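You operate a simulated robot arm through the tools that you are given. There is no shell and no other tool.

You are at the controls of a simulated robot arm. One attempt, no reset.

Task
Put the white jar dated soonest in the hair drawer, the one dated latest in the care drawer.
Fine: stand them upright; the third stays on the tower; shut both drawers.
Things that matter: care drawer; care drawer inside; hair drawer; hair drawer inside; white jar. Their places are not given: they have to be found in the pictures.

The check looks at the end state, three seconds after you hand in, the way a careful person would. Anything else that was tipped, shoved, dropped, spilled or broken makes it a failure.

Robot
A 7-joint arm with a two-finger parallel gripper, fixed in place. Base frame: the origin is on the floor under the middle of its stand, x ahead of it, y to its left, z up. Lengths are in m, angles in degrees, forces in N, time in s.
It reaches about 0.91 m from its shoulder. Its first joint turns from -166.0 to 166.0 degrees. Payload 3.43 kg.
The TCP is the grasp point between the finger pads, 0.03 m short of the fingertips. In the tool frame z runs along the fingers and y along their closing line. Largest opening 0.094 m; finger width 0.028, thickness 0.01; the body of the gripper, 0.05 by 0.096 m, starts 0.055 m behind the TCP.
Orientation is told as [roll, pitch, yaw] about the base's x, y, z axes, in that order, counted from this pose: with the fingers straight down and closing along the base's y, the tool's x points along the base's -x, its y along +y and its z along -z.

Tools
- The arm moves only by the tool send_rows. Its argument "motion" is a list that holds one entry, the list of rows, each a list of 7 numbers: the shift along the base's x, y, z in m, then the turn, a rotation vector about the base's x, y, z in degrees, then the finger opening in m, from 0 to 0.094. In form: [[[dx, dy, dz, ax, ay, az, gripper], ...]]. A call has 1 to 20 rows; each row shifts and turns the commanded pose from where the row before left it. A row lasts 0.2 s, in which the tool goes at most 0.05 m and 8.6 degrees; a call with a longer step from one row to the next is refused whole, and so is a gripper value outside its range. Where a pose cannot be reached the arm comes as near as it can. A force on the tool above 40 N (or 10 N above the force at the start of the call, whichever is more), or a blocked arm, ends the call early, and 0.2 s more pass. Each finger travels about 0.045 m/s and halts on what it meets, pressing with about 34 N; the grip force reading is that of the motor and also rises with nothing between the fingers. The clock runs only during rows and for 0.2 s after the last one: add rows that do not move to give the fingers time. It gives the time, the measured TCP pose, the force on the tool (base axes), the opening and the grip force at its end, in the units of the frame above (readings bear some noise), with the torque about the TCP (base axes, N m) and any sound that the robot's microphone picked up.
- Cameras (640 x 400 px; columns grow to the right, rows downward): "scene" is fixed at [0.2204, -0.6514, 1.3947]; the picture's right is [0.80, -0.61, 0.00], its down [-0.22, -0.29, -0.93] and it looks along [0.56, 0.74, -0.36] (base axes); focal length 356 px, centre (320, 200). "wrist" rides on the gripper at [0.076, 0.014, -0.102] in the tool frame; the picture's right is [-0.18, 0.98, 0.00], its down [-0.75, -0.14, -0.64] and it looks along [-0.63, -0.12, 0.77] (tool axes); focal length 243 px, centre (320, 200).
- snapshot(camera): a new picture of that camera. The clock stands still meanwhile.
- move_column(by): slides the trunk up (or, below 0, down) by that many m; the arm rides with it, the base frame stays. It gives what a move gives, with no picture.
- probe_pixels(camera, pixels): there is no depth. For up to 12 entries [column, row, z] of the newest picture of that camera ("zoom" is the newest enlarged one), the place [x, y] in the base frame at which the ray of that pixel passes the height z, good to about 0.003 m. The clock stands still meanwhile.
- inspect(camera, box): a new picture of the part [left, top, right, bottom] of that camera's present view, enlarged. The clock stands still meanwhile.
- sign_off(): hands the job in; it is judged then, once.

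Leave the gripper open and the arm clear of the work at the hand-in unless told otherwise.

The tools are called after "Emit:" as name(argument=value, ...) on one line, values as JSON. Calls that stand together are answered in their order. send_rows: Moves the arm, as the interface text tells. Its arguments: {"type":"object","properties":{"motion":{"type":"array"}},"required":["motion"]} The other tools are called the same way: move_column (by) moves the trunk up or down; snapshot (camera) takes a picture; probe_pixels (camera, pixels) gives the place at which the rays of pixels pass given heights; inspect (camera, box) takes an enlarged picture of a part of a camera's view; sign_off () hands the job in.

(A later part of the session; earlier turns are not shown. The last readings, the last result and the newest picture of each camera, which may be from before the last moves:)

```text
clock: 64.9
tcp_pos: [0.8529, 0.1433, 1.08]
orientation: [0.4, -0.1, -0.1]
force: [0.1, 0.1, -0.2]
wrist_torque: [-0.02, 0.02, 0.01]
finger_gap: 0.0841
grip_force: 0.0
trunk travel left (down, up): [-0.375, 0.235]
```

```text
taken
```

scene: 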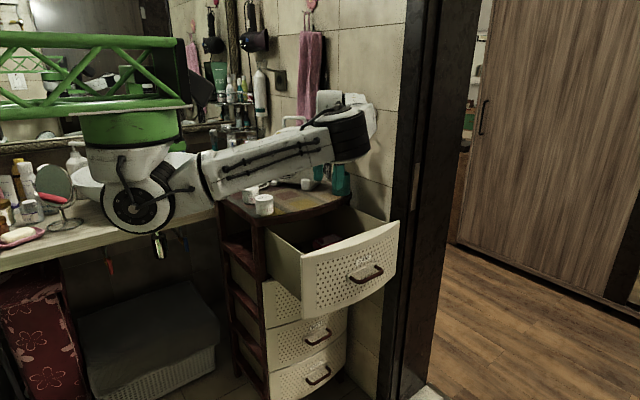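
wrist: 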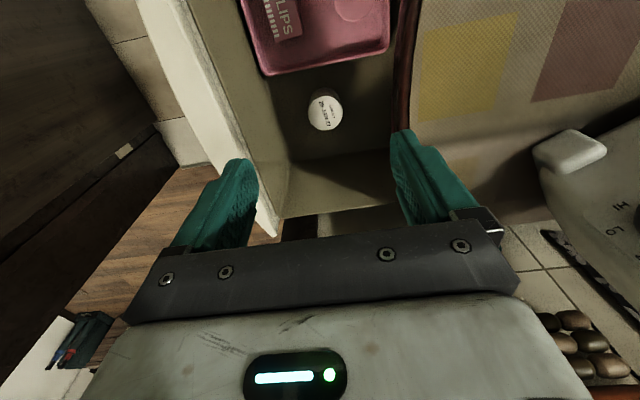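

JAN jar stands upright in the HAIR drawer on the free floor. Now to close this drawer: I close the fingers, move out in front (y≈−0.08) and lower to z≈0.905 to push the front panel above the handle.

Emit:
send_rows(motion=[[[0.0, -0.015, 0.005, 0, 0, 0, 0.05], [0.001, -0.03, 0.0, 0, 0, 0, 0.02], [0.001, -0.035, 0.0, 0, 0, 0, 0.0], [0.001, -0.035, 0.0, 0, 0, 0, 0.0], [0.001, -0.035, 0.0, 0, 0, 0, 0.0], [0.001, -0.035, 0.0, 0, 0, 0, 0.0], [0.001, -0.035, 0.0, 0, 0, 0, 0.0], [0.0, -0.01, -0.02, 0, 0, 0, 0.0], [0.0, 0.0, -0.03, 0, 0, 0, 0.0], [0.0, 0.0, -0.03, 0, 0, 0, 0.0], [0.0, 0.0, -0.03, 0, 0, 0, 0.0], [0.0, 0.0, -0.03, 0, 0, 0, 0.0], [0.0, 0.0, -0.02, 0, 0, 0, 0.0], [0.0, 0.0, -0.015, 0, 0, 0, 0.0]]])

Emit:
snapshot(camera="scene")

Emit:
snapshot(camera="wrist")

```text
clock: 67.9
tcp_pos: [0.86, -0.091, 0.9091]
orientation: [0.4, -0.1, 0.2]
force: [1.5, 0.6, -0.2]
wrist_torque: [-0.02, 0.03, -0.02]
finger_gap: 0.0
grip_force: 32.7
trunk travel left (down, up): [-0.375, 0.235]
```

```text
taken
```

scene: 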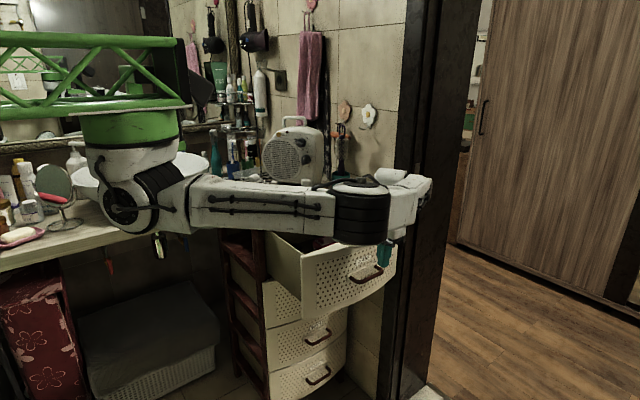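

```text
taken
```

wrist: 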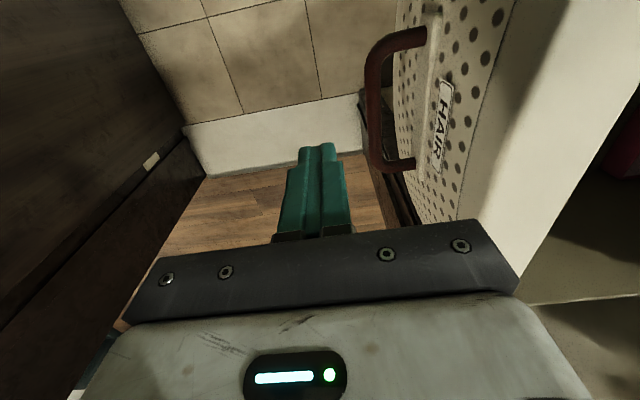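

The fingers are just in front of the panel above the handle. I push +y in gentle steps.

Emit:
send_rows(motion=[[[0.0, 0.012, -0.001, 0, 0, 0, 0.0], [0.0, 0.015, 0.0, 0, 0, 0, 0.0], [0.0, 0.015, 0.0, 0, 0, 0, 0.0], [0.0, 0.012, 0.0, 0, 0, 0, 0.0], [0.0, 0.008, 0.0, 0, 0, 0, 0.0], [0.0, 0.006, 0.0, 0, 0, 0, 0.0], [0.0, 0.006, 0.0, 0, 0, 0, 0.0], [0.0, 0.006, 0.0, 0, 0, 0, 0.0], [0.0, 0.008, 0.0, 0, 0, 0, 0.0], [0.0, 0.008, 0.0, 0, 0, 0, 0.0]]])

Emit:
snapshot(camera="wrist")

```text
clock: 70.1
tcp_pos: [0.8598, 0.0074, 0.9058]
orientation: [0.3, 0.0, 0.1]
force: [-0.5, -0.5, -0.5]
wrist_torque: [-0.01, 0.03, 0.02]
finger_gap: 0.0
grip_force: 32.8
trunk travel left (down, up): [-0.375, 0.235]
```

```text
taken
```

wrist: 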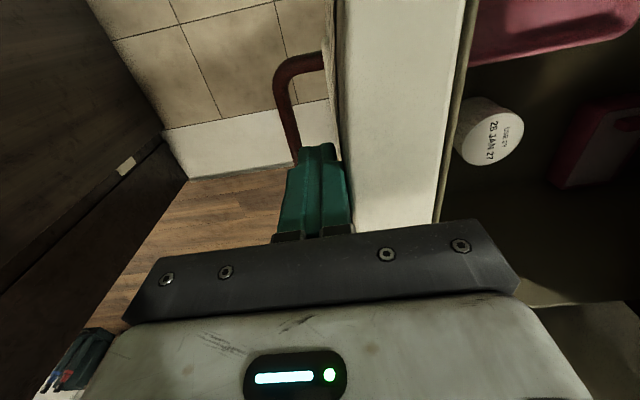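

In contact or nearly so; the JAN jar stands upright at (490,135). Continue pushing at the same gentle speed.

Emit:
send_rows(motion=[[[0.0, 0.006, 0.0, 0, 0, 0, 0.0], [0.0, 0.008, 0.0, 0, 0, 0, 0.0], [0.0, 0.009, 0.0, 0, 0, 0, 0.0], [0.0, 0.009, 0.0, 0, 0, 0, 0.0], [0.0, 0.009, 0.0, 0, 0, 0, 0.0], [0.0, 0.009, 0.0, 0, 0, 0, 0.0], [0.0, 0.009, 0.0, 0, 0, 0, 0.0], [0.0, 0.009, 0.0, 0, 0, 0, 0.0], [0.0, 0.008, 0.0, 0, 0, 0, 0.0], [0.0, 0.006, 0.0, 0, 0, 0, 0.0]]])

Emit:
snapshot(camera="wrist")

Emit:
snapshot(camera="scene")

```text
clock: 72.3
tcp_pos: [0.8611, 0.0887, 0.9079]
orientation: [0.5, -0.1, 0.2]
force: [-0.3, -0.3, -0.7]
wrist_torque: [0.01, 0.02, 0.0]
finger_gap: 0.0001
grip_force: 33.0
trunk travel left (down, up): [-0.375, 0.235]
```

```text
taken
```

wrist: 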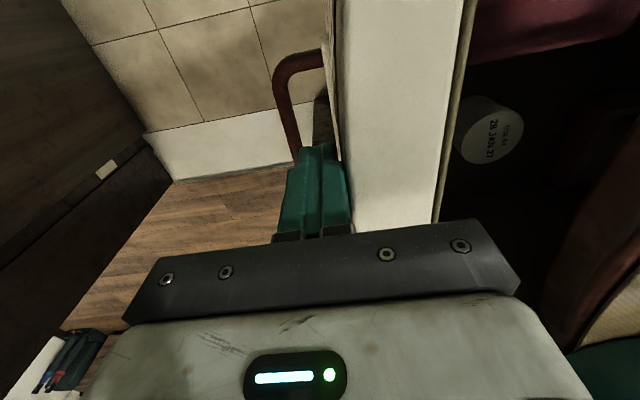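

```text
taken
```

scene: 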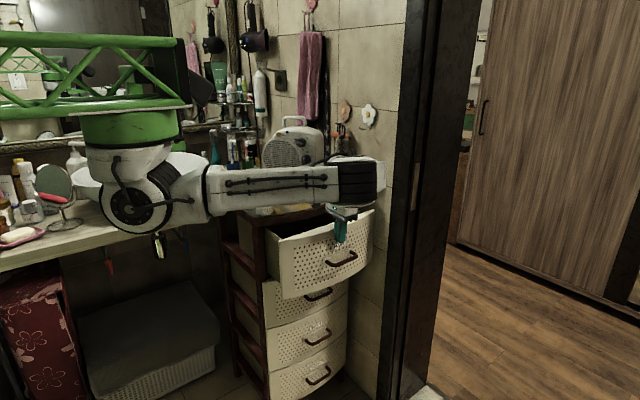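

The drawer follows, jar still upright. I continue to y≈0.185, raising 3 mm so the gripper body clears the tower top.

Emit:
send_rows(motion=[[[0.0, 0.006, 0.001, 0, 0, 0, 0.0], [0.0, 0.009, 0.001, 0, 0, 0, 0.0], [0.0, 0.009, 0.001, 0, 0, 0, 0.0], [0.0, 0.009, 0.0, 0, 0, 0, 0.0], [0.0, 0.009, 0.0, 0, 0, 0, 0.0], [0.0, 0.009, 0.0, 0, 0, 0, 0.0], [0.0, 0.009, 0.0, 0, 0, 0, 0.0], [0.0, 0.009, 0.0, 0, 0, 0, 0.0], [0.0, 0.009, 0.0, 0, 0, 0, 0.0], [0.0, 0.009, 0.0, 0, 0, 0, 0.0], [0.0, 0.006, 0.0, 0, 0, 0, 0.0]]])

Emit:
snapshot(camera="wrist")

Emit:
inspect(camera="scene", box=[220, 140, 400, 260])

```text
clock: 74.7
tcp_pos: [0.8604, 0.1817, 0.9118]
orientation: [0.4, 0.0, 0.1]
force: [0.4, -1.3, 1.5]
wrist_torque: [-0.01, -0.01, -0.03]
finger_gap: 0.0
grip_force: 32.9
trunk travel left (down, up): [-0.375, 0.235]
```

```text
taken
```

wrist: 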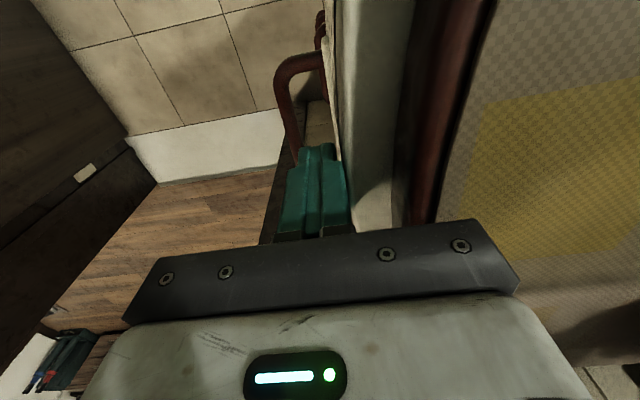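

```text
3.33 times, centred on (310, 200) of scene
```

zoom: 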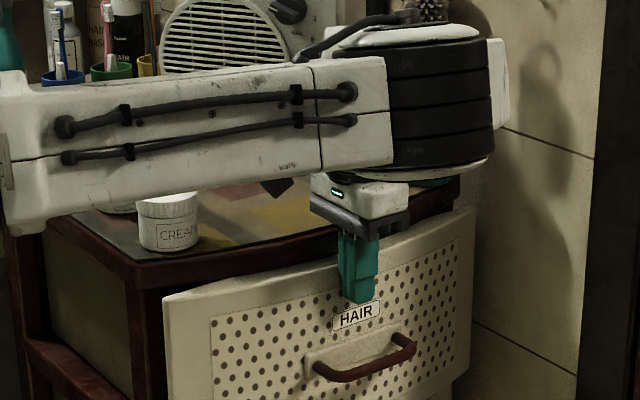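

Nearly shut. I push the last ~0.03 in small steps until resistance is felt.

Emit:
send_rows(motion=[[[0.0, 0.005, 0.0, 0, 0, 0, 0.0], [0.0, 0.005, 0.0, 0, 0, 0, 0.0], [0.0, 0.005, 0.0, 0, 0, 0, 0.0], [0.0, 0.004, 0.0, 0, 0, 0, 0.0], [0.0, 0.003, 0.0, 0, 0, 0, 0.0], [0.0, 0.0, 0.0, 0, 0, 0, 0.0]]])

Emit:
snapshot(camera="wrist")

Emit:
inspect(camera="scene", box=[220, 140, 400, 260])

```text
clock: 76.1
tcp_pos: [0.8611, 0.2033, 0.9108]
orientation: [0.3, -0.1, 0.0]
force: [-2.1, -3.9, 0.4]
wrist_torque: [0.02, -0.01, 0.0]
finger_gap: 0.0
grip_force: 33.2
trunk travel left (down, up): [-0.375, 0.235]
```

```text
taken
```

wrist: 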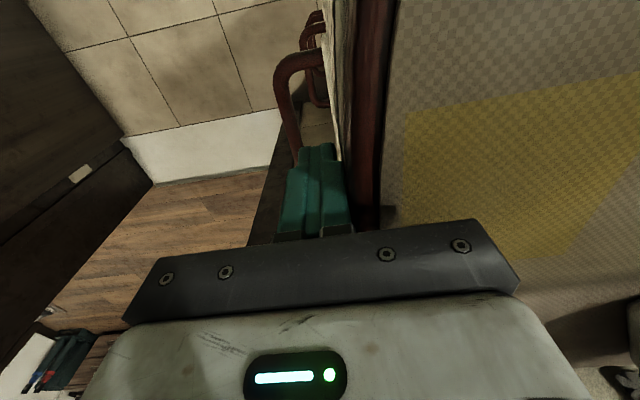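

```text
3.33 times, centred on (310, 200) of scene
```

zoom: 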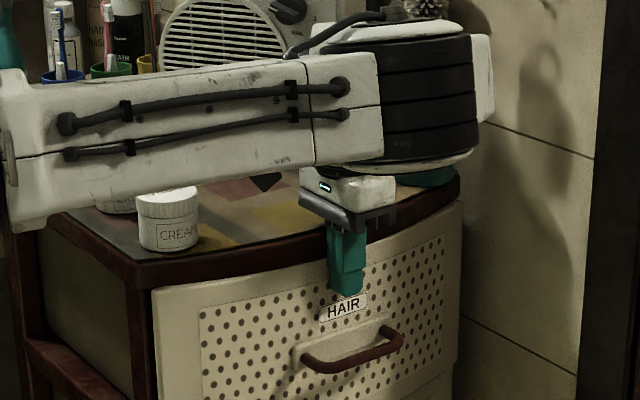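

Resistance starts (−3.9 N). A few more 2 mm steps to seat it.

Emit:
send_rows(motion=[[[0.0, 0.003, 0.0, 0, 0, 0, 0.0], [0.0, 0.002, 0.0, 0, 0, 0, 0.0], [0.0, 0.002, 0.0, 0, 0, 0, 0.0], [0.0, 0.0, 0.0, 0, 0, 0, 0.0]]])

```text
clock: 76.9
tcp_pos: [0.8619, 0.2031, 0.9111]
orientation: [-0.5, 0.1, -0.3]
force: [-11.9, -30.8, 9.6]
wrist_torque: [1.07, -0.39, -0.01]
finger_gap: 0.0001
grip_force: 32.6
trunk travel left (down, up): [-0.375, 0.235]
stopped in row 4: the force on the tool passed its limit at 43 N (the readings are from after the stop); the commanded pose is now the measured one
```

Firm stop at −31 N. I back the hand off in −y and compare the handle's position with the original picture (bends at scene (310,249.3) and (332,241.5)).

Emit:
send_rows(motion=[[[0.0, -0.008, 0.0, 0.3, 0, 0.2, 0.0], [0.0, -0.02, 0.0, 0, 0, 0, 0.0], [0.0, -0.03, 0.01, 0, 0, 0, 0.0], [0.0, -0.03, 0.02, 0, 0, 0, 0.03], [0.0, -0.03, 0.025, 0, 0, 0, 0.06], [0.0, -0.03, 0.03, 0, 0, 0, 0.094], [0.0, -0.03, 0.03, 0, 0, 0, 0.094]]])

Emit:
inspect(camera="scene", box=[285, 220, 349, 260])

Emit:
inspect(camera="scene", box=[220, 160, 370, 260])

```text
clock: 78.5
tcp_pos: [0.8608, 0.0327, 1.0252]
orientation: [0.2, 0.0, 0.1]
force: [-0.9, 0.1, -0.4]
wrist_torque: [-0.03, 0.0, 0.0]
finger_gap: 0.0838
grip_force: 0.1
trunk travel left (down, up): [-0.375, 0.235]
```

```text
10.00 times, centred on (317, 240) of scene
```

zoom: 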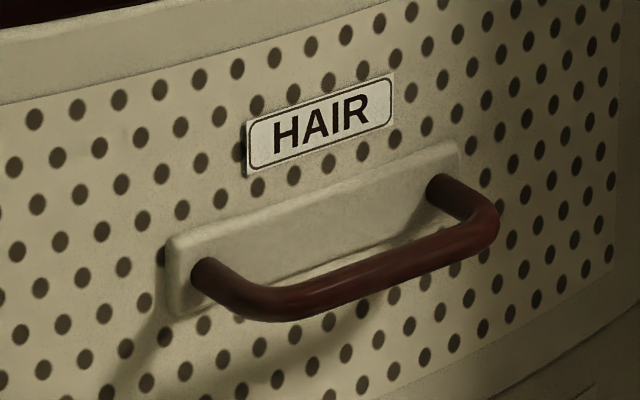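

```text
4.00 times, centred on (295, 210) of scene
```

zoom: 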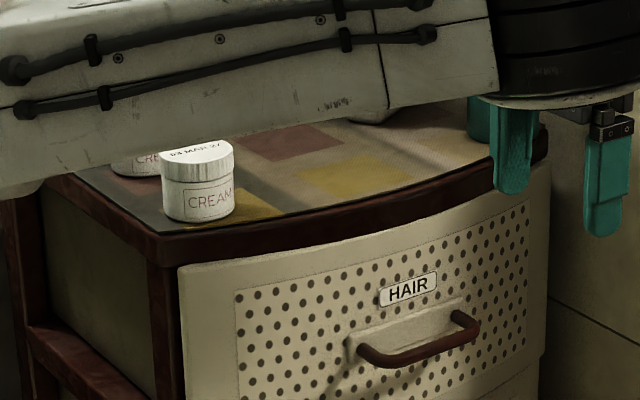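

The handle is shifted by ~(1.4, 1.0) px versus the original, so the drawer is still ~7 mm open: the upper part of the finger met the tower's trim first (torque says contact ~0.03 above the TCP). I'll tilt the hand 30° so the fingertips lead, and push again lower.

Emit:
send_rows(motion=[[[0.0, 0.0, -0.01, 6, 0, 0, 0.06], [0.0, 0.0, -0.02, 8, 0, 0, 0.03], [0.0, 0.0, -0.03, 8, 0, 0, 0.0], [0.0, 0.01, -0.03, 8, 0, 0, 0.0], [0.0, 0.02, -0.025, 0, 0, 0, 0.0], [0.0, 0.025, -0.01, 0, 0, 0, 0.0], [0.0, 0.025, 0.0, 0, 0, 0, 0.0], [0.0, 0.02, 0.0, 0, 0, 0, 0.0], [0.0, 0.01, 0.0, 0, 0, 0, 0.0]]])

Emit:
inspect(camera="scene", box=[220, 140, 400, 260])

Emit:
snapshot(camera="wrist")

```text
clock: 80.5
tcp_pos: [0.8614, 0.1406, 0.9001]
orientation: [30.2, 0.1, 0.1]
force: [-0.5, -0.2, 0.4]
wrist_torque: [0.02, 0.0, -0.03]
finger_gap: 0.0
grip_force: 33.1
trunk travel left (down, up): [-0.375, 0.235]
```

```text
3.33 times, centred on (310, 200) of scene
```

zoom: 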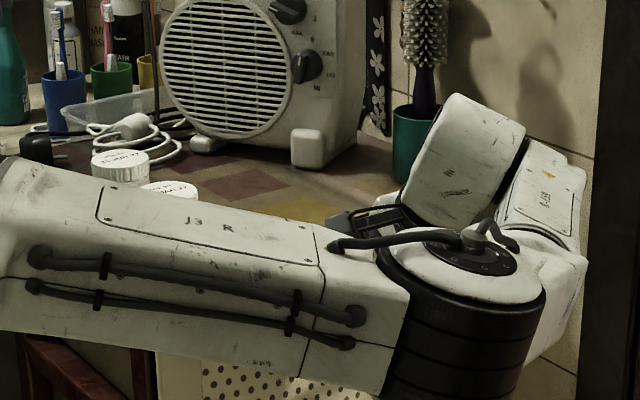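

```text
taken
```

wrist: 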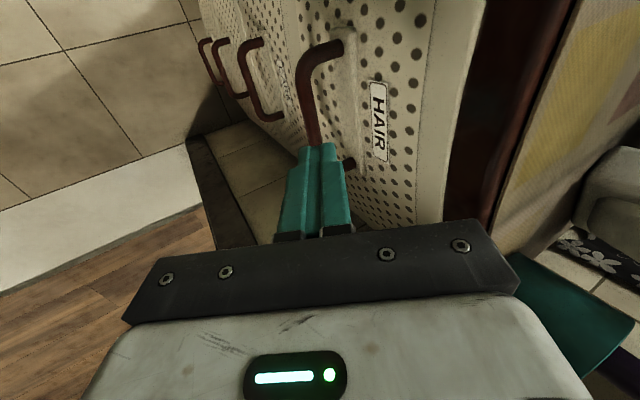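

The tilted fingertips point at the panel just above the handle. I push +y in small steps until it seats.

Emit:
send_rows(motion=[[[0.0, 0.012, 0.0, 0, 0, 0, 0.0], [0.0, 0.014, 0.0, 0, 0, 0, 0.0], [0.0, 0.01, 0.0, 0, 0, 0, 0.0], [0.0, 0.005, 0.0, 0, 0, 0, 0.0], [0.0, 0.004, 0.0, 0, 0, 0, 0.0], [0.0, 0.003, 0.0, 0, 0, 0, 0.0], [0.0, 0.003, 0.0, 0, 0, 0, 0.0]]])

Emit:
snapshot(camera="wrist")

```text
clock: 82.1
tcp_pos: [0.8612, 0.1911, 0.8993]
orientation: [30.2, 0.0, 0.0]
force: [0.2, 0.0, 0.7]
wrist_torque: [0.03, 0.01, -0.02]
finger_gap: 0.0
grip_force: 32.8
trunk travel left (down, up): [-0.375, 0.235]
```

```text
taken
```

wrist: 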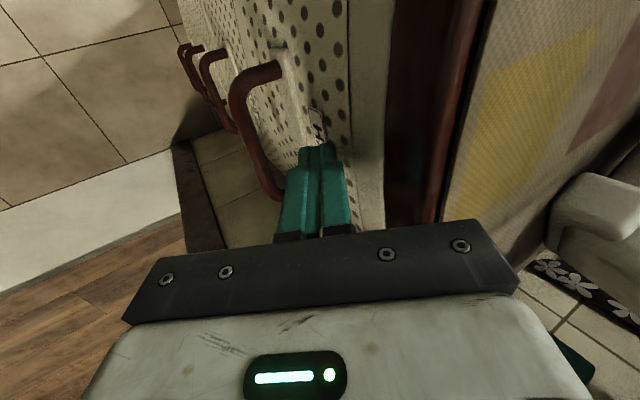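

Touching or nearly touching the panel. I continue in 3 mm steps.

Emit:
send_rows(motion=[[[0.0, 0.003, 0.0, 0, 0, 0, 0.0], [0.0, 0.003, 0.0, 0, 0, 0, 0.0], [0.0, 0.003, 0.0, 0, 0, 0, 0.0], [0.0, 0.002, 0.0, 0, 0, 0, 0.0], [0.0, 0.002, 0.0, 0, 0, 0, 0.0], [0.0, 0.0, 0.0, 0, 0, 0, 0.0]]])

```text
clock: 83.5
tcp_pos: [0.8614, 0.2018, 0.9012]
orientation: [30.1, -0.1, 0.0]
force: [0.1, -9.7, 3.8]
wrist_torque: [-0.05, 0.02, -0.02]
finger_gap: 0.0
grip_force: 32.7
trunk travel left (down, up): [-0.375, 0.235]
```

−9.7 N at the tips now. Two more small steps to be sure it's seated.

Emit:
send_rows(motion=[[[0.0, 0.002, 0.0, 0, 0, 0, 0.0], [0.0, 0.002, 0.0, 0, 0, 0, 0.0], [0.0, 0.002, 0.0, 0, 0, 0, 0.0], [0.0, 0.0, 0.0, 0, 0, 0, 0.0]]])

Emit:
snapshot(camera="wrist")

```text
clock: 84.1
tcp_pos: [0.862, 0.2033, 0.9012]
orientation: [29.6, 0.1, -0.2]
force: [-13.7, -31.0, 14.6]
wrist_torque: [-0.35, 0.21, 0.16]
finger_gap: 0.0001
grip_force: 32.8
trunk travel left (down, up): [-0.375, 0.235]
stopped in row 3: the force on the tool passed its limit at 44 N (the readings are from after the stop); the commanded pose is now the measured one
```

```text
taken
```

wrist: 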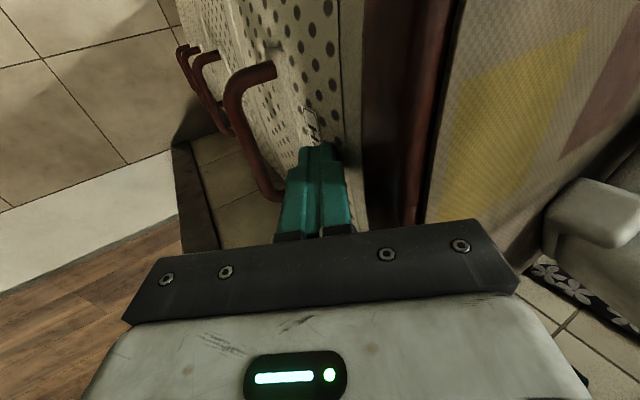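

Firm stop at the fingertips. I back off and verify the handle position in the scene.

Emit:
send_rows(motion=[[[0.0, -0.01, 0.0, 0, 0, 0, 0.0], [0.0, -0.03, 0.005, 0, 0, 0, 0.0], [0.0, -0.035, 0.02, -4, 0, 0, 0.03], [0.0, -0.035, 0.03, -6, 0, 0, 0.06], [0.0, -0.035, 0.03, -6, 0, 0, 0.094], [0.0, -0.035, 0.03, -6, 0, 0, 0.094], [0.0, -0.02, 0.03, -7.6, 0, 0, 0.094]]])

Emit:
snapshot(camera="scene")

Emit:
inspect(camera="scene", box=[285, 220, 349, 260])

Emit:
inspect(camera="scene", box=[285, 268, 349, 308])

```text
clock: 85.7
tcp_pos: [0.86, 0.0021, 1.0441]
orientation: [0.2, 0.2, -0.1]
force: [0.0, 0.0, 0.6]
wrist_torque: [0.0, -0.04, -0.01]
finger_gap: 0.094
grip_force: 0.1
trunk travel left (down, up): [-0.375, 0.235]
```

```text
taken
```

scene: 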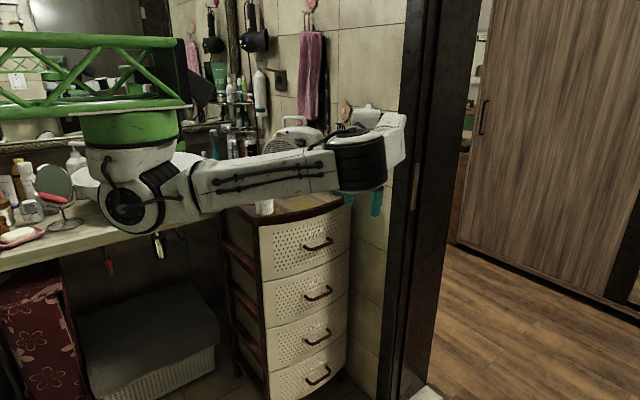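

```text
10.00 times, centred on (317, 240) of scene
```

zoom: 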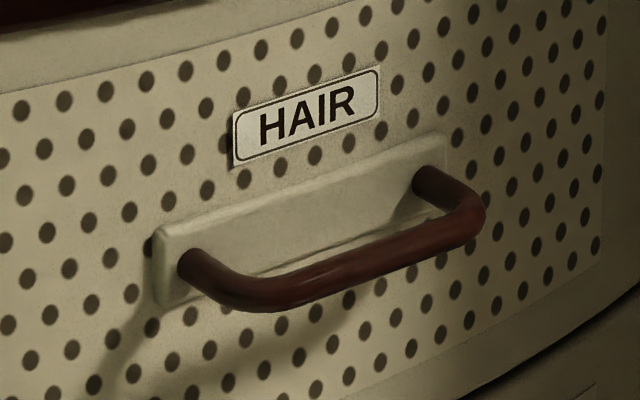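

```text
10.00 times, centred on (317, 288) of scene
```

zoom: 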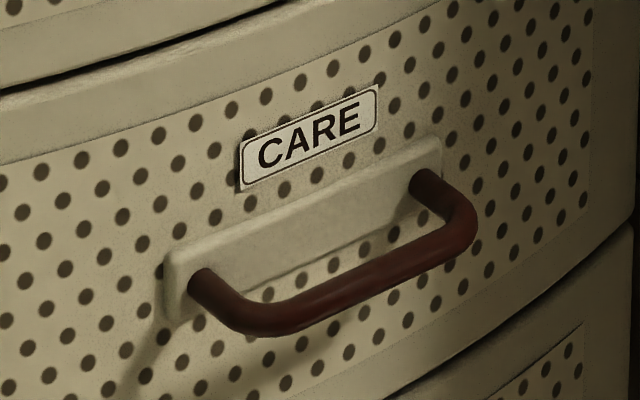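

HAIR's handle is now pixel-identical to the original: fully shut, and the tower hasn't moved. Next, CARE. I repeat the proven posture: first roll the hand up while moving to (0.846, −0.09, 1.04).

Emit:
send_rows(motion=[[[-0.001, -0.012, 0.0, 6, 0, 0, 0.094], [-0.002, -0.012, 0.0, 8.0, 0, 0, 0.094], [-0.002, -0.012, 0.0, 8.0, 0, 0, 0.094], [-0.002, -0.012, 0.0, 8.0, 0, 0, 0.094], [-0.002, -0.012, 0.0, 8.0, 0, 0, 0.094], [-0.002, -0.012, 0.0, 8.0, 0, 0, 0.094], [-0.002, -0.012, 0.0, 8.0, 0, 0, 0.094], [-0.001, -0.01, 0.0, 8.0, 0, 0, 0.094], [0, 0, 0, 5, 0, 0, 0.094]]])

Emit:
send_rows(motion=[[[-0.004, 0.0, -0.015, 6, 0, -5, 0.094], [-0.004, 0.0, -0.015, 6, 0, -5, 0.094], [-0.004, 0.0, -0.015, 6, 0, -5, 0.094], [-0.004, 0.01, -0.015, 5, 0, -6, 0.094], [-0.004, 0.01, -0.015, 0, 0, -7, 0.094], [0.0, 0.01, -0.01, 0, 0, -4, 0.094]]])

Emit:
snapshot(camera="scene")

```text
clock: 87.7
tcp_pos: [0.849, -0.0881, 1.0453]
orientation: [67.4, 0.1, 0.0]
force: [-0.2, 0.2, 0.0]
wrist_torque: [0.03, -0.03, -0.02]
finger_gap: 0.094
grip_force: 0.1
trunk travel left (down, up): [-0.375, 0.235]
```

```text
clock: 89.1
tcp_pos: [0.8275, -0.06, 0.9587]
orientation: [89.9, 3.8, -31.5]
force: [0.5, 0.0, 0.5]
wrist_torque: [-0.05, 0.01, -0.01]
finger_gap: 0.0943
grip_force: 0.1
trunk travel left (down, up): [-0.375, 0.235]
```

```text
taken
```

scene: 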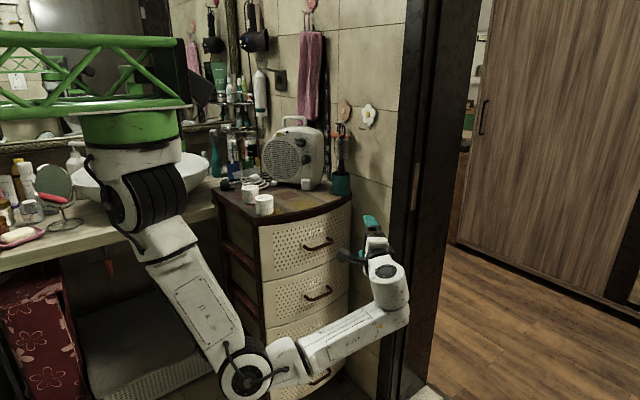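

Posture reached at (0.8275, −0.06, 0.959). I correct the 3.8° twist and lower the column in two steps (−0.20, then check).

Emit:
send_rows(motion=[[[0.0, 0.0, 0.0, -1.99, -3.24, 0, 0.094], [0.0, 0.0, 0.0, 0, 0, 0, 0.094]]])

Emit:
move_column(by=-0.2)

Emit:
snapshot(camera="scene")

```text
clock: 89.7
tcp_pos: [0.8274, -0.0582, 0.9596]
orientation: [89.9, 0.2, -31.5]
force: [0.6, 0.1, 0.7]
wrist_torque: [-0.03, -0.01, 0.03]
finger_gap: 0.0941
grip_force: 0.0
trunk travel left (down, up): [-0.375, 0.235]
```

```text
clock: 91.9
tcp_pos: [0.8272, -0.0588, 0.7582]
orientation: [89.7, 0.1, -31.5]
force: [1.0, 0.4, -0.1]
wrist_torque: [-0.01, -0.04, -0.01]
finger_gap: 0.094
grip_force: 0.2
trunk travel left (down, up): [-0.175, 0.435]
```

```text
taken
```

scene: 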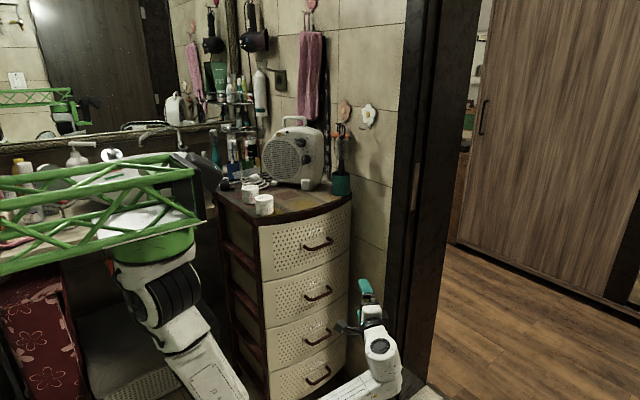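

Clear. Lower another 0.14 to bring the hand to CARE handle height (z≈0.617).

Emit:
move_column(by=-0.142)

Emit:
snapshot(camera="wrist")

Emit:
snapshot(camera="scene")

```text
clock: 93.6
tcp_pos: [0.8268, -0.0594, 0.6173]
orientation: [89.9, 0.1, -31.4]
force: [0.1, 1.4, 0.0]
wrist_torque: [0.01, -0.01, 0.01]
finger_gap: 0.0942
grip_force: 0.0
trunk travel left (down, up): [-0.033, 0.577]
```

```text
taken
```

wrist: 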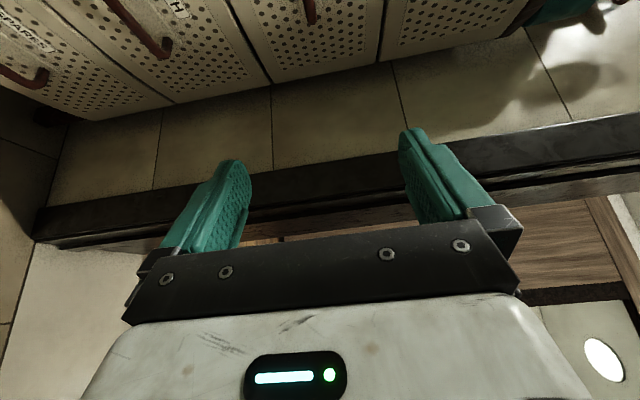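

```text
taken
```

scene: 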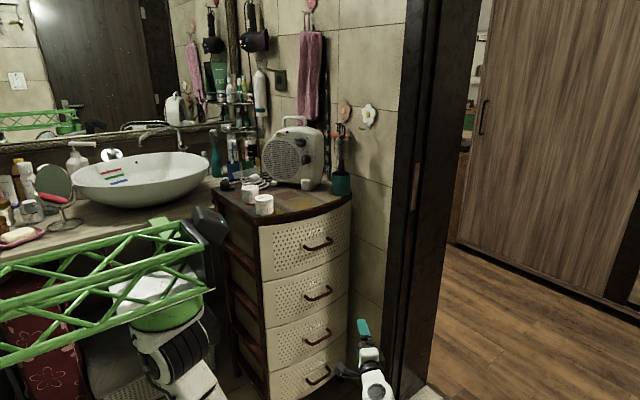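

CARE's bar shows at wrist (310,15), in line with the finger mid-plane. I move in to (0.860, 0.12) first.

Emit:
send_rows(motion=[[[0.002, 0.012, 0.0, 0, 0, 0, 0.094], [0.004, 0.024, 0.0, 0, 0, 0, 0.094], [0.004, 0.024, 0.0, 0, 0, 0, 0.094], [0.004, 0.024, 0.0, 0, 0, 0, 0.094], [0.005, 0.024, 0.0, 0, 0, 0, 0.094], [0.005, 0.024, 0.0, 0, 0, 0, 0.094], [0.005, 0.024, 0.0, 0, 0, 0, 0.094], [0.004, 0.02, 0.0, 0, 0, 0, 0.094], [0.0, 0.004, 0.0, 0, 0, 0, 0.094]]])

Emit:
snapshot(camera="wrist")

Emit:
snapshot(camera="scene")

```text
clock: 95.6
tcp_pos: [0.8607, 0.123, 0.6155]
orientation: [89.9, 0.0, -31.4]
force: [-0.1, 0.2, 0.3]
wrist_torque: [0.03, 0.02, -0.02]
finger_gap: 0.094
grip_force: 0.1
trunk travel left (down, up): [-0.033, 0.577]
```

```text
taken
```

wrist: 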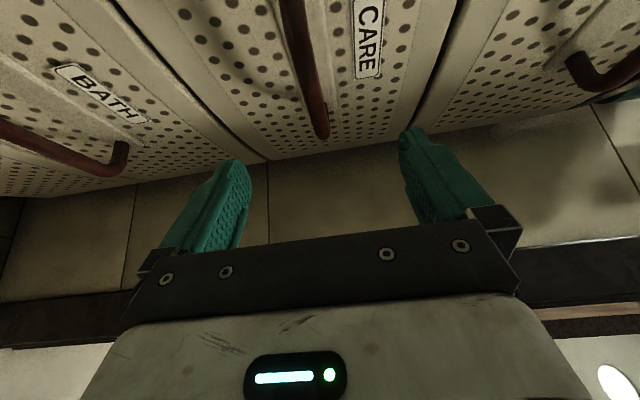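

```text
taken
```

scene: 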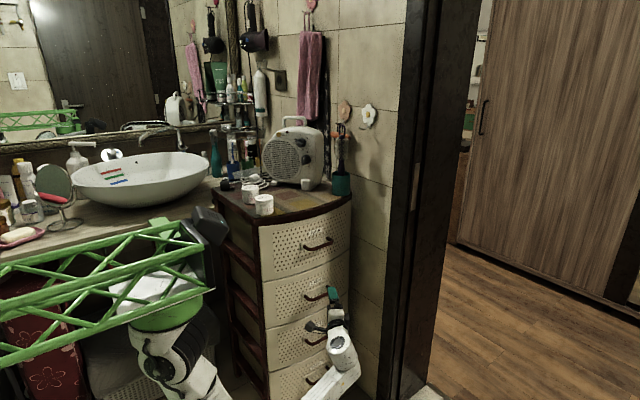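

"CARE" label confirmed, bar end at (322,135), centred. Move +y 0.052 to bring the bar between the pads.

Emit:
send_rows(motion=[[[0.0, 0.012, 0.0, 0, 0, 0, 0.094], [0.0, 0.015, 0.0, 0, 0, 0, 0.094], [0.0, 0.015, 0.0, 0, 0, 0, 0.094], [0.0, 0.01, 0.0, 0, 0, 0, 0.094], [0.0, 0.0, 0.0, 0, 0, 0, 0.094]]])

Emit:
snapshot(camera="wrist")

```text
clock: 96.8
tcp_pos: [0.8615, 0.1733, 0.6154]
orientation: [89.8, 0.2, -31.3]
force: [0.2, -0.2, 0.8]
wrist_torque: [0.0, 0.04, 0.01]
finger_gap: 0.0937
grip_force: 0.1
trunk travel left (down, up): [-0.033, 0.577]
```

```text
taken
```

wrist: 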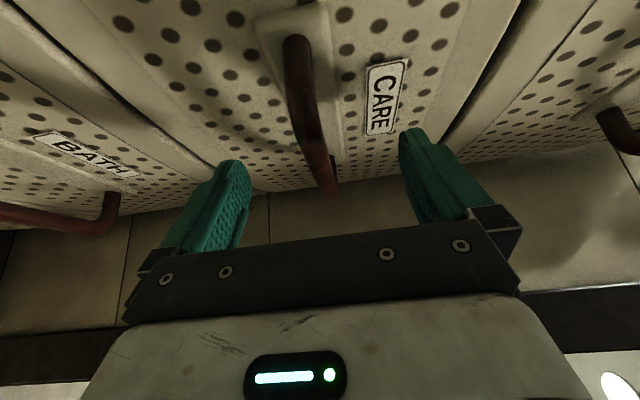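

Centred. Close on the CARE bar.

Emit:
send_rows(motion=[[[0.0, 0.003, 0.0, 0, 0, 0, 0.06], [0.0, 0.0, 0.0, 0, 0, 0, 0.03], [0.0, 0.0, 0.0, 0, 0, 0, 0.0], [0.0, 0.0, 0.0, 0, 0, 0, 0.0], [0.0, 0.0, 0.0, 0, 0, 0, 0.0], [0.0, 0.0, 0.0, 0, 0, 0, 0.0], [0.0, 0.0, 0.0, 0, 0, 0, 0.0]]])

Emit:
send_rows(motion=[[[0.0, -0.004, 0.0, 0, 0, 0, 0.0], [0.0, -0.007, 0.0, 0, 0, 0, 0.0], [0.0, -0.008, 0.0, 0, 0, 0, 0.0], [0.0, -0.008, 0.0, 0, 0, 0, 0.0], [0.0, -0.008, 0.0, 0, 0, 0, 0.0], [0.0, -0.008, 0.0, 0, 0, 0, 0.0], [0.0, -0.008, 0.0, 0, 0, 0, 0.0], [0.0, -0.008, 0.0, 0, 0, 0, 0.0]]])

Emit:
snapshot(camera="scene")

```text
clock: 98.4
tcp_pos: [0.8609, 0.1772, 0.6166]
orientation: [89.9, 0.1, -31.5]
force: [2.7, 2.0, 10.0]
wrist_torque: [0.09, 0.06, 0.02]
finger_gap: 0.0152
grip_force: 45.2
trunk travel left (down, up): [-0.033, 0.577]
```

```text
clock: 100.2
tcp_pos: [0.8607, 0.117, 0.6168]
orientation: [89.9, 0.0, -31.6]
force: [12.1, 1.2, 19.1]
wrist_torque: [0.17, 0.13, 0.17]
finger_gap: 0.0152
grip_force: 45.7
trunk travel left (down, up): [-0.033, 0.577]
```

```text
taken
```

scene: 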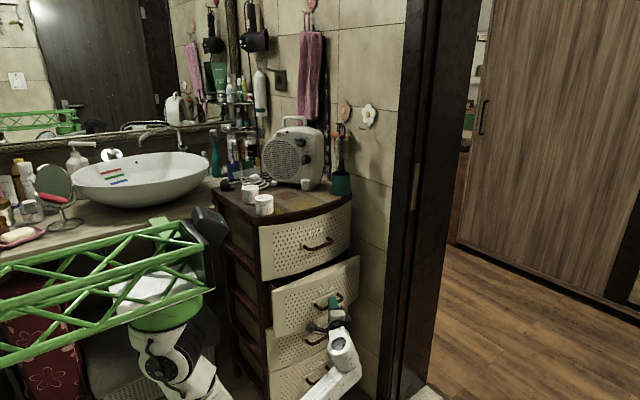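

CARE is sliding open (0.06 so far). I keep pulling gently.

Emit:
send_rows(motion=[[[0.0, -0.005, 0.001, 0, 0, 0, 0.0], [0.0, -0.008, 0.0, 0, 0, 0, 0.0], [0.0, -0.008, 0.0, 0, 0, 0, 0.0], [0.0, -0.008, 0.0, 0, 0, 0, 0.0], [0.0, -0.008, 0.0, 0, 0, 0, 0.0], [0.0, -0.008, 0.0, 0, 0, 0, 0.0], [0.0, -0.008, 0.0, 0, 0, 0, 0.0], [0.0, -0.008, 0.0, 0, 0, 0, 0.0], [0.0, -0.008, 0.0, 0, 0, 0, 0.0]]])

Emit:
send_rows(motion=[[[0.0, -0.005, 0.0, 0, 0, 0, 0.0], [0.0, -0.008, 0.0, 0, 0, 0, 0.0], [0.0, -0.008, 0.0, 0, 0, 0, 0.0], [0.0, -0.008, 0.0, 0, 0, 0, 0.0], [0.0, -0.008, 0.0, 0, 0, 0, 0.0], [0.0, -0.008, 0.0, 0, 0, 0, 0.0]]])

```text
clock: 102.2
tcp_pos: [0.8614, 0.0483, 0.6185]
orientation: [89.9, 0.2, -31.4]
force: [-4.7, 1.6, -0.1]
wrist_torque: [0.06, 0.04, 0.26]
finger_gap: 0.0151
grip_force: 44.9
trunk travel left (down, up): [-0.033, 0.577]
```

```text
clock: 103.6
tcp_pos: [0.862, 0.0054, 0.6173]
orientation: [89.8, 0.2, -31.2]
force: [-13.3, 0.4, -10.1]
wrist_torque: [-0.09, -0.11, -0.16]
finger_gap: 0.0148
grip_force: 44.9
trunk travel left (down, up): [-0.033, 0.577]
```

0.172 open. Side force −13 N in x: I ease −x 2 mm and continue pulling toward 0.24.

Emit:
send_rows(motion=[[[-0.002, -0.005, -0.001, 0, 0, 0, 0.0], [-0.001, -0.008, 0.0, 0, 0, 0, 0.0], [0.0, -0.008, 0.0, 0, 0, 0, 0.0], [0.0, -0.008, 0.0, 0, 0, 0, 0.0], [0.0, -0.008, 0.0, 0, 0, 0, 0.0]]])

Emit:
snapshot(camera="scene")

```text
clock: 104.5
tcp_pos: [0.8592, -0.0213, 0.6179]
orientation: [89.9, 0.0, -32.2]
force: [15.3, 0.9, -0.5]
wrist_torque: [-0.02, -0.23, -0.58]
finger_gap: 0.0117
grip_force: 45.4
trunk travel left (down, up): [-0.033, 0.577]
stopped in row 4: the force on the tool passed its limit at 42 N (the readings are from after the stop); the commanded pose is now the measured one
```

```text
taken
```

scene: 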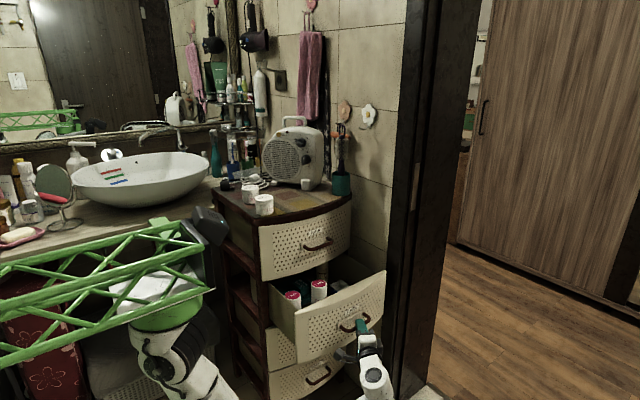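

CARE is ~0.2 open, and I see two white cans with pink caps and other items inside. Zoom in to see them.

Emit:
inspect(camera="scene", box=[255, 255, 395, 345])

```text
4.44 times, centred on (325, 300) of scene
```

zoom: 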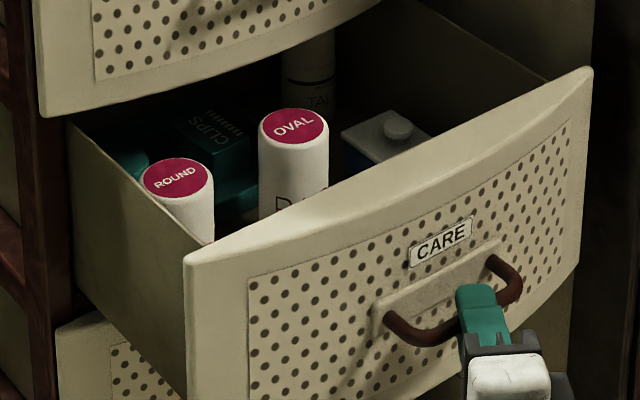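

The CARE drawer holds "ROUND" and "OVAL" canisters, a teal box, a white bottle and a blue/white box. I release the handle and back away, then look from above for free floor.

Emit:
send_rows(motion=[[[0.0, 0.0, 0.0, 0, 0, 0, 0.03], [0.0, 0.0, 0.0, 0, 0, 0, 0.06], [0.0, 0.0, 0.0, 0, 0, 0, 0.094], [0.0, 0.0, 0.0, 0, 0, 0, 0.094], [0.0, 0.0, 0.0, 0, 0, 0, 0.094], [0.0, -0.006, 0.0, 0, 0, 0, 0.094], [-0.004, -0.012, 0.0, 0, 0, 0, 0.094], [-0.008, -0.016, 0.0, 0, 0, 0, 0.094], [-0.01, -0.016, 0.0, 0, 0, 0, 0.094], [-0.01, -0.016, 0.0, 0, 0, 0, 0.094]]])

Emit:
move_column(by=0.342)

Emit:
snapshot(camera="scene")

```text
clock: 106.7
tcp_pos: [0.8257, -0.0851, 0.6188]
orientation: [89.8, 0.0, -31.9]
force: [0.3, 1.1, 0.6]
wrist_torque: [0.03, 0.01, -0.01]
finger_gap: 0.0941
grip_force: 0.0
trunk travel left (down, up): [-0.033, 0.577]
```

```text
clock: 110.0
tcp_pos: [0.8253, -0.0858, 0.9604]
orientation: [90.0, 0.0, -31.9]
force: [0.2, -0.3, -0.4]
wrist_torque: [-0.02, 0.0, -0.02]
finger_gap: 0.0942
grip_force: 0.1
trunk travel left (down, up): [-0.375, 0.235]
```

```text
taken
```

scene: 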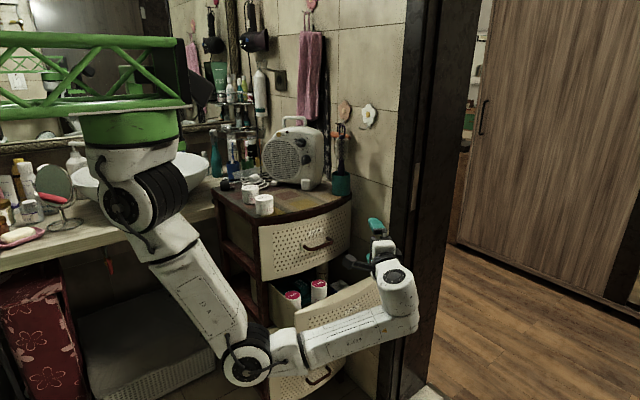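

Now reverse the wrist motion back to fingers-down, as before.

Emit:
send_rows(motion=[[[0.0, 0.0, 0.01, 0, 0, 4, 0.094], [0.004, 0.0, 0.015, 0, 0, 7, 0.094], [0.004, 0.0, 0.015, -5, 0, 6, 0.094], [0.004, 0.0, 0.015, -6, 0, 5, 0.094], [0.004, 0.0, 0.015, -6, 0, 5, 0.094], [0.004, 0.0, 0.015, -6, 0, 5, 0.094]]])

Emit:
send_rows(motion=[[[0.0, 0.01, 0.01, -7.0, 0.4, 0, 0.094], [-0.005, 0.01, 0.01, -8.5, 0.4, 0, 0.094], [-0.008, 0.01, 0.01, -8.5, 0.4, 0, 0.094], [-0.01, 0.01, 0.01, -8.5, 0.4, 0, 0.094], [-0.012, 0.01, 0.01, -8.5, 0.4, 0, 0.094], [-0.012, 0.01, 0.01, -8.5, 0.4, 0, 0.094], [-0.012, 0.01, 0.01, -8.5, 0.4, 0, 0.094], [-0.012, 0.01, 0.01, -8.5, 0.4, 0, 0.094], [-0.012, 0.01, 0, -1, 0, -0.5, 0.094], [-0.012, 0.01, 0, 0, 0, -0.5, 0.094], [-0.012, 0.01, 0, 0, 0, -0.5, 0.094]]])

Emit:
snapshot(camera="wrist")

Emit:
snapshot(camera="scene")

```text
clock: 111.4
tcp_pos: [0.8467, -0.0858, 1.0467]
orientation: [67.2, -3.6, 1.0]
force: [0.0, 0.1, -0.2]
wrist_torque: [0.01, 0.01, -0.01]
finger_gap: 0.094
grip_force: 0.0
trunk travel left (down, up): [-0.375, 0.235]
```

```text
clock: 113.8
tcp_pos: [0.7415, 0.0238, 1.1248]
orientation: [-0.1, 2.1, 0.7]
force: [0.0, 0.5, 1.0]
wrist_torque: [0.0, -0.02, 0.01]
finger_gap: 0.094
grip_force: 0.1
trunk travel left (down, up): [-0.375, 0.235]
```

```text
taken
```

wrist: 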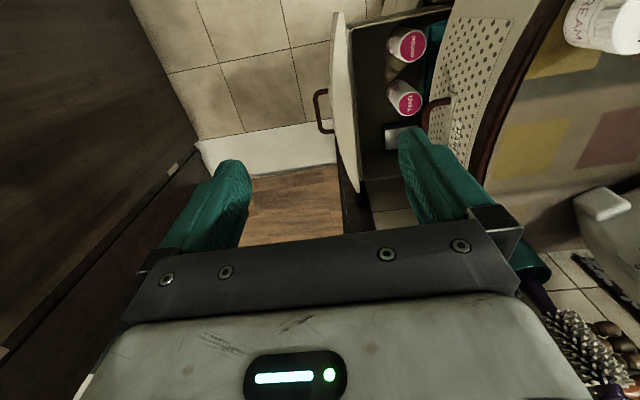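

```text
taken
```

scene: 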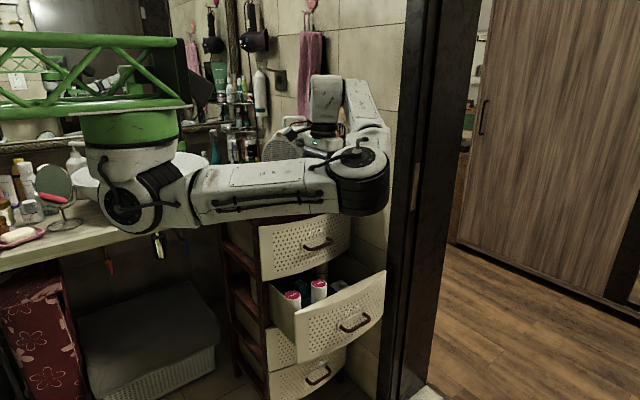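

I get the CARE drawer in view at (350–430, 10–180). I shift a bit (+y, +x, lower) for a clearer look.

Emit:
send_rows(motion=[[[0.004, 0.015, -0.01, 0, -0.7, -0.3, 0.094], [0.006, 0.02, -0.015, 0, -0.7, -0.3, 0.094], [0.006, 0.02, -0.015, 0, -0.7, 0, 0.094], [0.006, 0.015, -0.015, 0, 0, 0, 0.094], [0.006, 0.01, -0.01, 0, 0, 0, 0.094]]])

Emit:
snapshot(camera="wrist")

Emit:
inspect(camera="wrist", box=[240, 0, 420, 180])

```text
clock: 115.0
tcp_pos: [0.769, 0.1021, 1.0616]
orientation: [-0.1, 0.0, 0.1]
force: [-0.8, -1.1, 0.1]
wrist_torque: [0.0, -0.03, -0.02]
finger_gap: 0.0939
grip_force: 0.1
trunk travel left (down, up): [-0.375, 0.235]
```

```text
taken
```

wrist: 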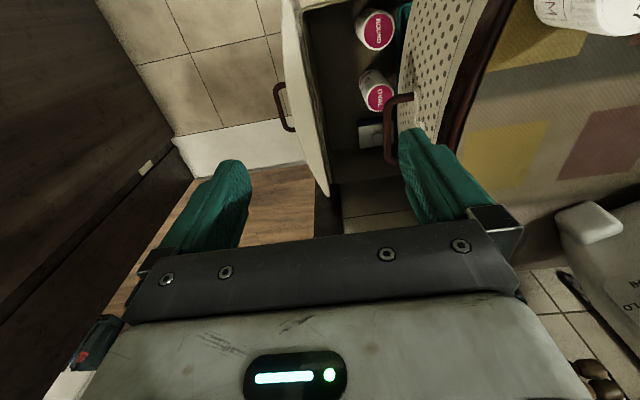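

```text
2.22 times, centred on (330, 90) of wrist
```

zoom: 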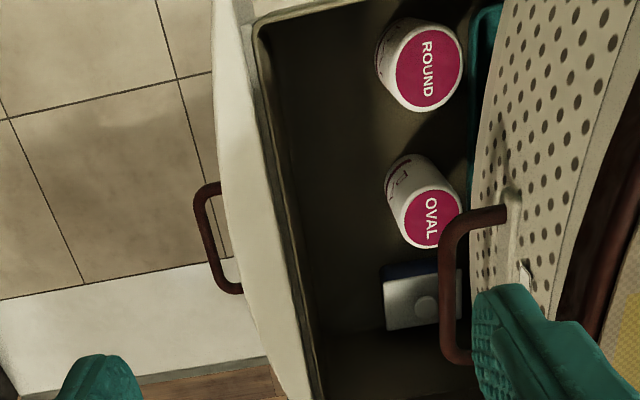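

The front strip of CARE's floor is free; ROUND, OVAL and the blue/white box stand behind it. I probe both cameras to locate the can tops, bases and the front wall line.

Emit:
probe_pixels(camera="wrist", pixels=[[310, 45, 0.53], [323.4, 135, 0.53], [381, 99, 0.62], [381, 99, 0.66], [381, 99, 0.7], [379.7, 30, 0.62], [379.7, 30, 0.66], [379.7, 30, 0.7], [359.4, 81, 0.53], [355.8, 22.5, 0.53], [358.5, 120, 0.56], [358.5, 147, 0.56]])

Emit:
probe_pixels(camera="scene", pixels=[[292.8, 295, 0.62], [292.8, 295, 0.66], [292.8, 295, 0.7], [319.1, 283.6, 0.62], [319.1, 283.6, 0.66], [319.1, 283.6, 0.7]])

```text
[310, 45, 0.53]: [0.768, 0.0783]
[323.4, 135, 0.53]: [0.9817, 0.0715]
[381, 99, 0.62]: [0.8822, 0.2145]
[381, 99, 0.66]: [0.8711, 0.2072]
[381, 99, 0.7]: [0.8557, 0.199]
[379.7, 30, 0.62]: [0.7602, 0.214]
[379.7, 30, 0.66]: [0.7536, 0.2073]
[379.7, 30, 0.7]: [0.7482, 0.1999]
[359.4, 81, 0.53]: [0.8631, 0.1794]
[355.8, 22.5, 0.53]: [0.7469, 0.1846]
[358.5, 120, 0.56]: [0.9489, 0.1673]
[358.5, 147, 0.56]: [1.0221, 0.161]
```

```text
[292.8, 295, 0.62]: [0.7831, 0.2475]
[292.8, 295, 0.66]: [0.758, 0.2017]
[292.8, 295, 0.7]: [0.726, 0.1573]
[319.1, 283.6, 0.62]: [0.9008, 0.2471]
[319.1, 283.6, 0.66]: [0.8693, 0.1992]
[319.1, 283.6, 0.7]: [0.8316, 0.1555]
```

Measured: ROUND (0.755,0.207), OVAL (0.871,0.206), both r≈0.027 with tops z≈0.655; box from x≈0.95, y≈0.165; inner front wall y≈0.072. The best spot is x≈0.813, in front of the gap between the two canisters. To keep the hand clear of HAIR's handle, I'll hook the front wall and pull CARE ~0.045 further. First: close fingers and go to (0.855, 0.10, 1.0).

Emit:
send_rows(motion=[[[0.015, 0.0, -0.01, 0, 0, 0, 0.06], [0.02, 0.0, -0.015, 0, 0, 0, 0.03], [0.02, 0.0, -0.015, 0, 0, 0, 0.0], [0.02, 0.0, -0.015, 0, 0, 0, 0.0], [0.01, 0.0, -0.005, 0, 0, 0, 0.0], [0, 0, 0, 0, 0, 0, 0.0]]])

Emit:
move_column(by=-0.205)

Emit:
snapshot(camera="wrist")

Emit:
snapshot(camera="scene")

```text
clock: 116.4
tcp_pos: [0.8538, 0.1031, 1.0011]
orientation: [-0.2, 0.0, 0.0]
force: [0.8, -0.1, -0.4]
wrist_torque: [-0.02, -0.02, 0.0]
finger_gap: 0.0001
grip_force: 23.9
trunk travel left (down, up): [-0.375, 0.235]
```

```text
clock: 118.6
tcp_pos: [0.8512, 0.1038, 0.7961]
orientation: [-0.1, 0.0, -0.1]
force: [-0.8, 0.0, 0.4]
wrist_torque: [-0.01, -0.03, 0.03]
finger_gap: 0.0
grip_force: 33.0
trunk travel left (down, up): [-0.17, 0.44]
```

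```text
taken
```

wrist: 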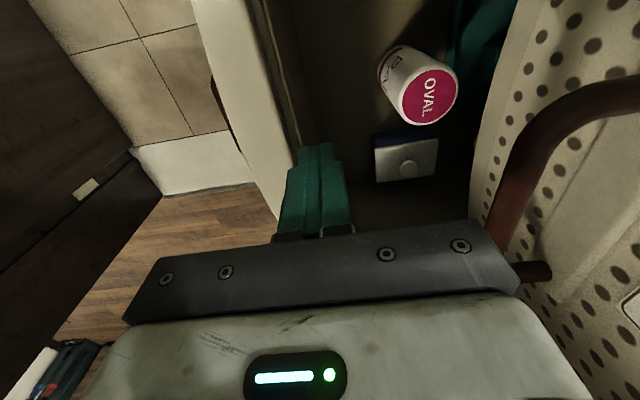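

```text
taken
```

scene: 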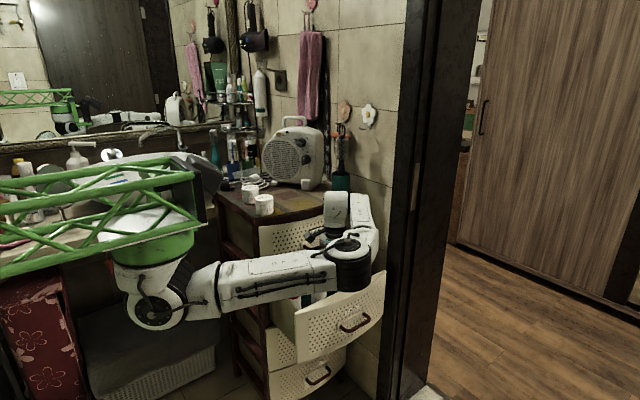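

The closed fingers hang above the front strip; the body (to y≈0.15) clears HAIR's handle (y≥0.178). Lower to z≈0.69.

Emit:
send_rows(motion=[[[0.003, -0.003, -0.015, 0, 0, 0, 0.0], [0.0, -0.002, -0.02, 0, 0, 0, 0.0], [0.0, 0.0, -0.02, 0, 0, 0, 0.0], [0.0, 0.0, -0.02, 0, 0, 0, 0.0], [0.0, 0.0, -0.02, 0, 0, 0, 0.0], [0.0, 0.0, -0.01, 0, 0, 0, 0.0]]])

Emit:
snapshot(camera="wrist")

```text
clock: 120.0
tcp_pos: [0.8551, 0.0999, 0.6921]
orientation: [-0.1, 0.0, -0.1]
force: [-0.6, 0.2, -0.7]
wrist_torque: [0.02, -0.01, -0.01]
finger_gap: 0.0001
grip_force: 33.1
trunk travel left (down, up): [-0.17, 0.44]
```

```text
taken
```

wrist: 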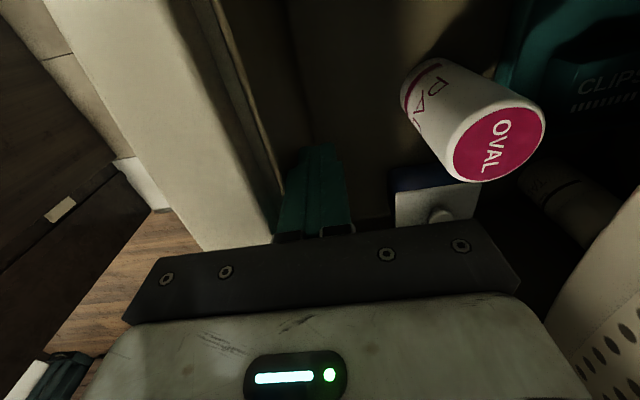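

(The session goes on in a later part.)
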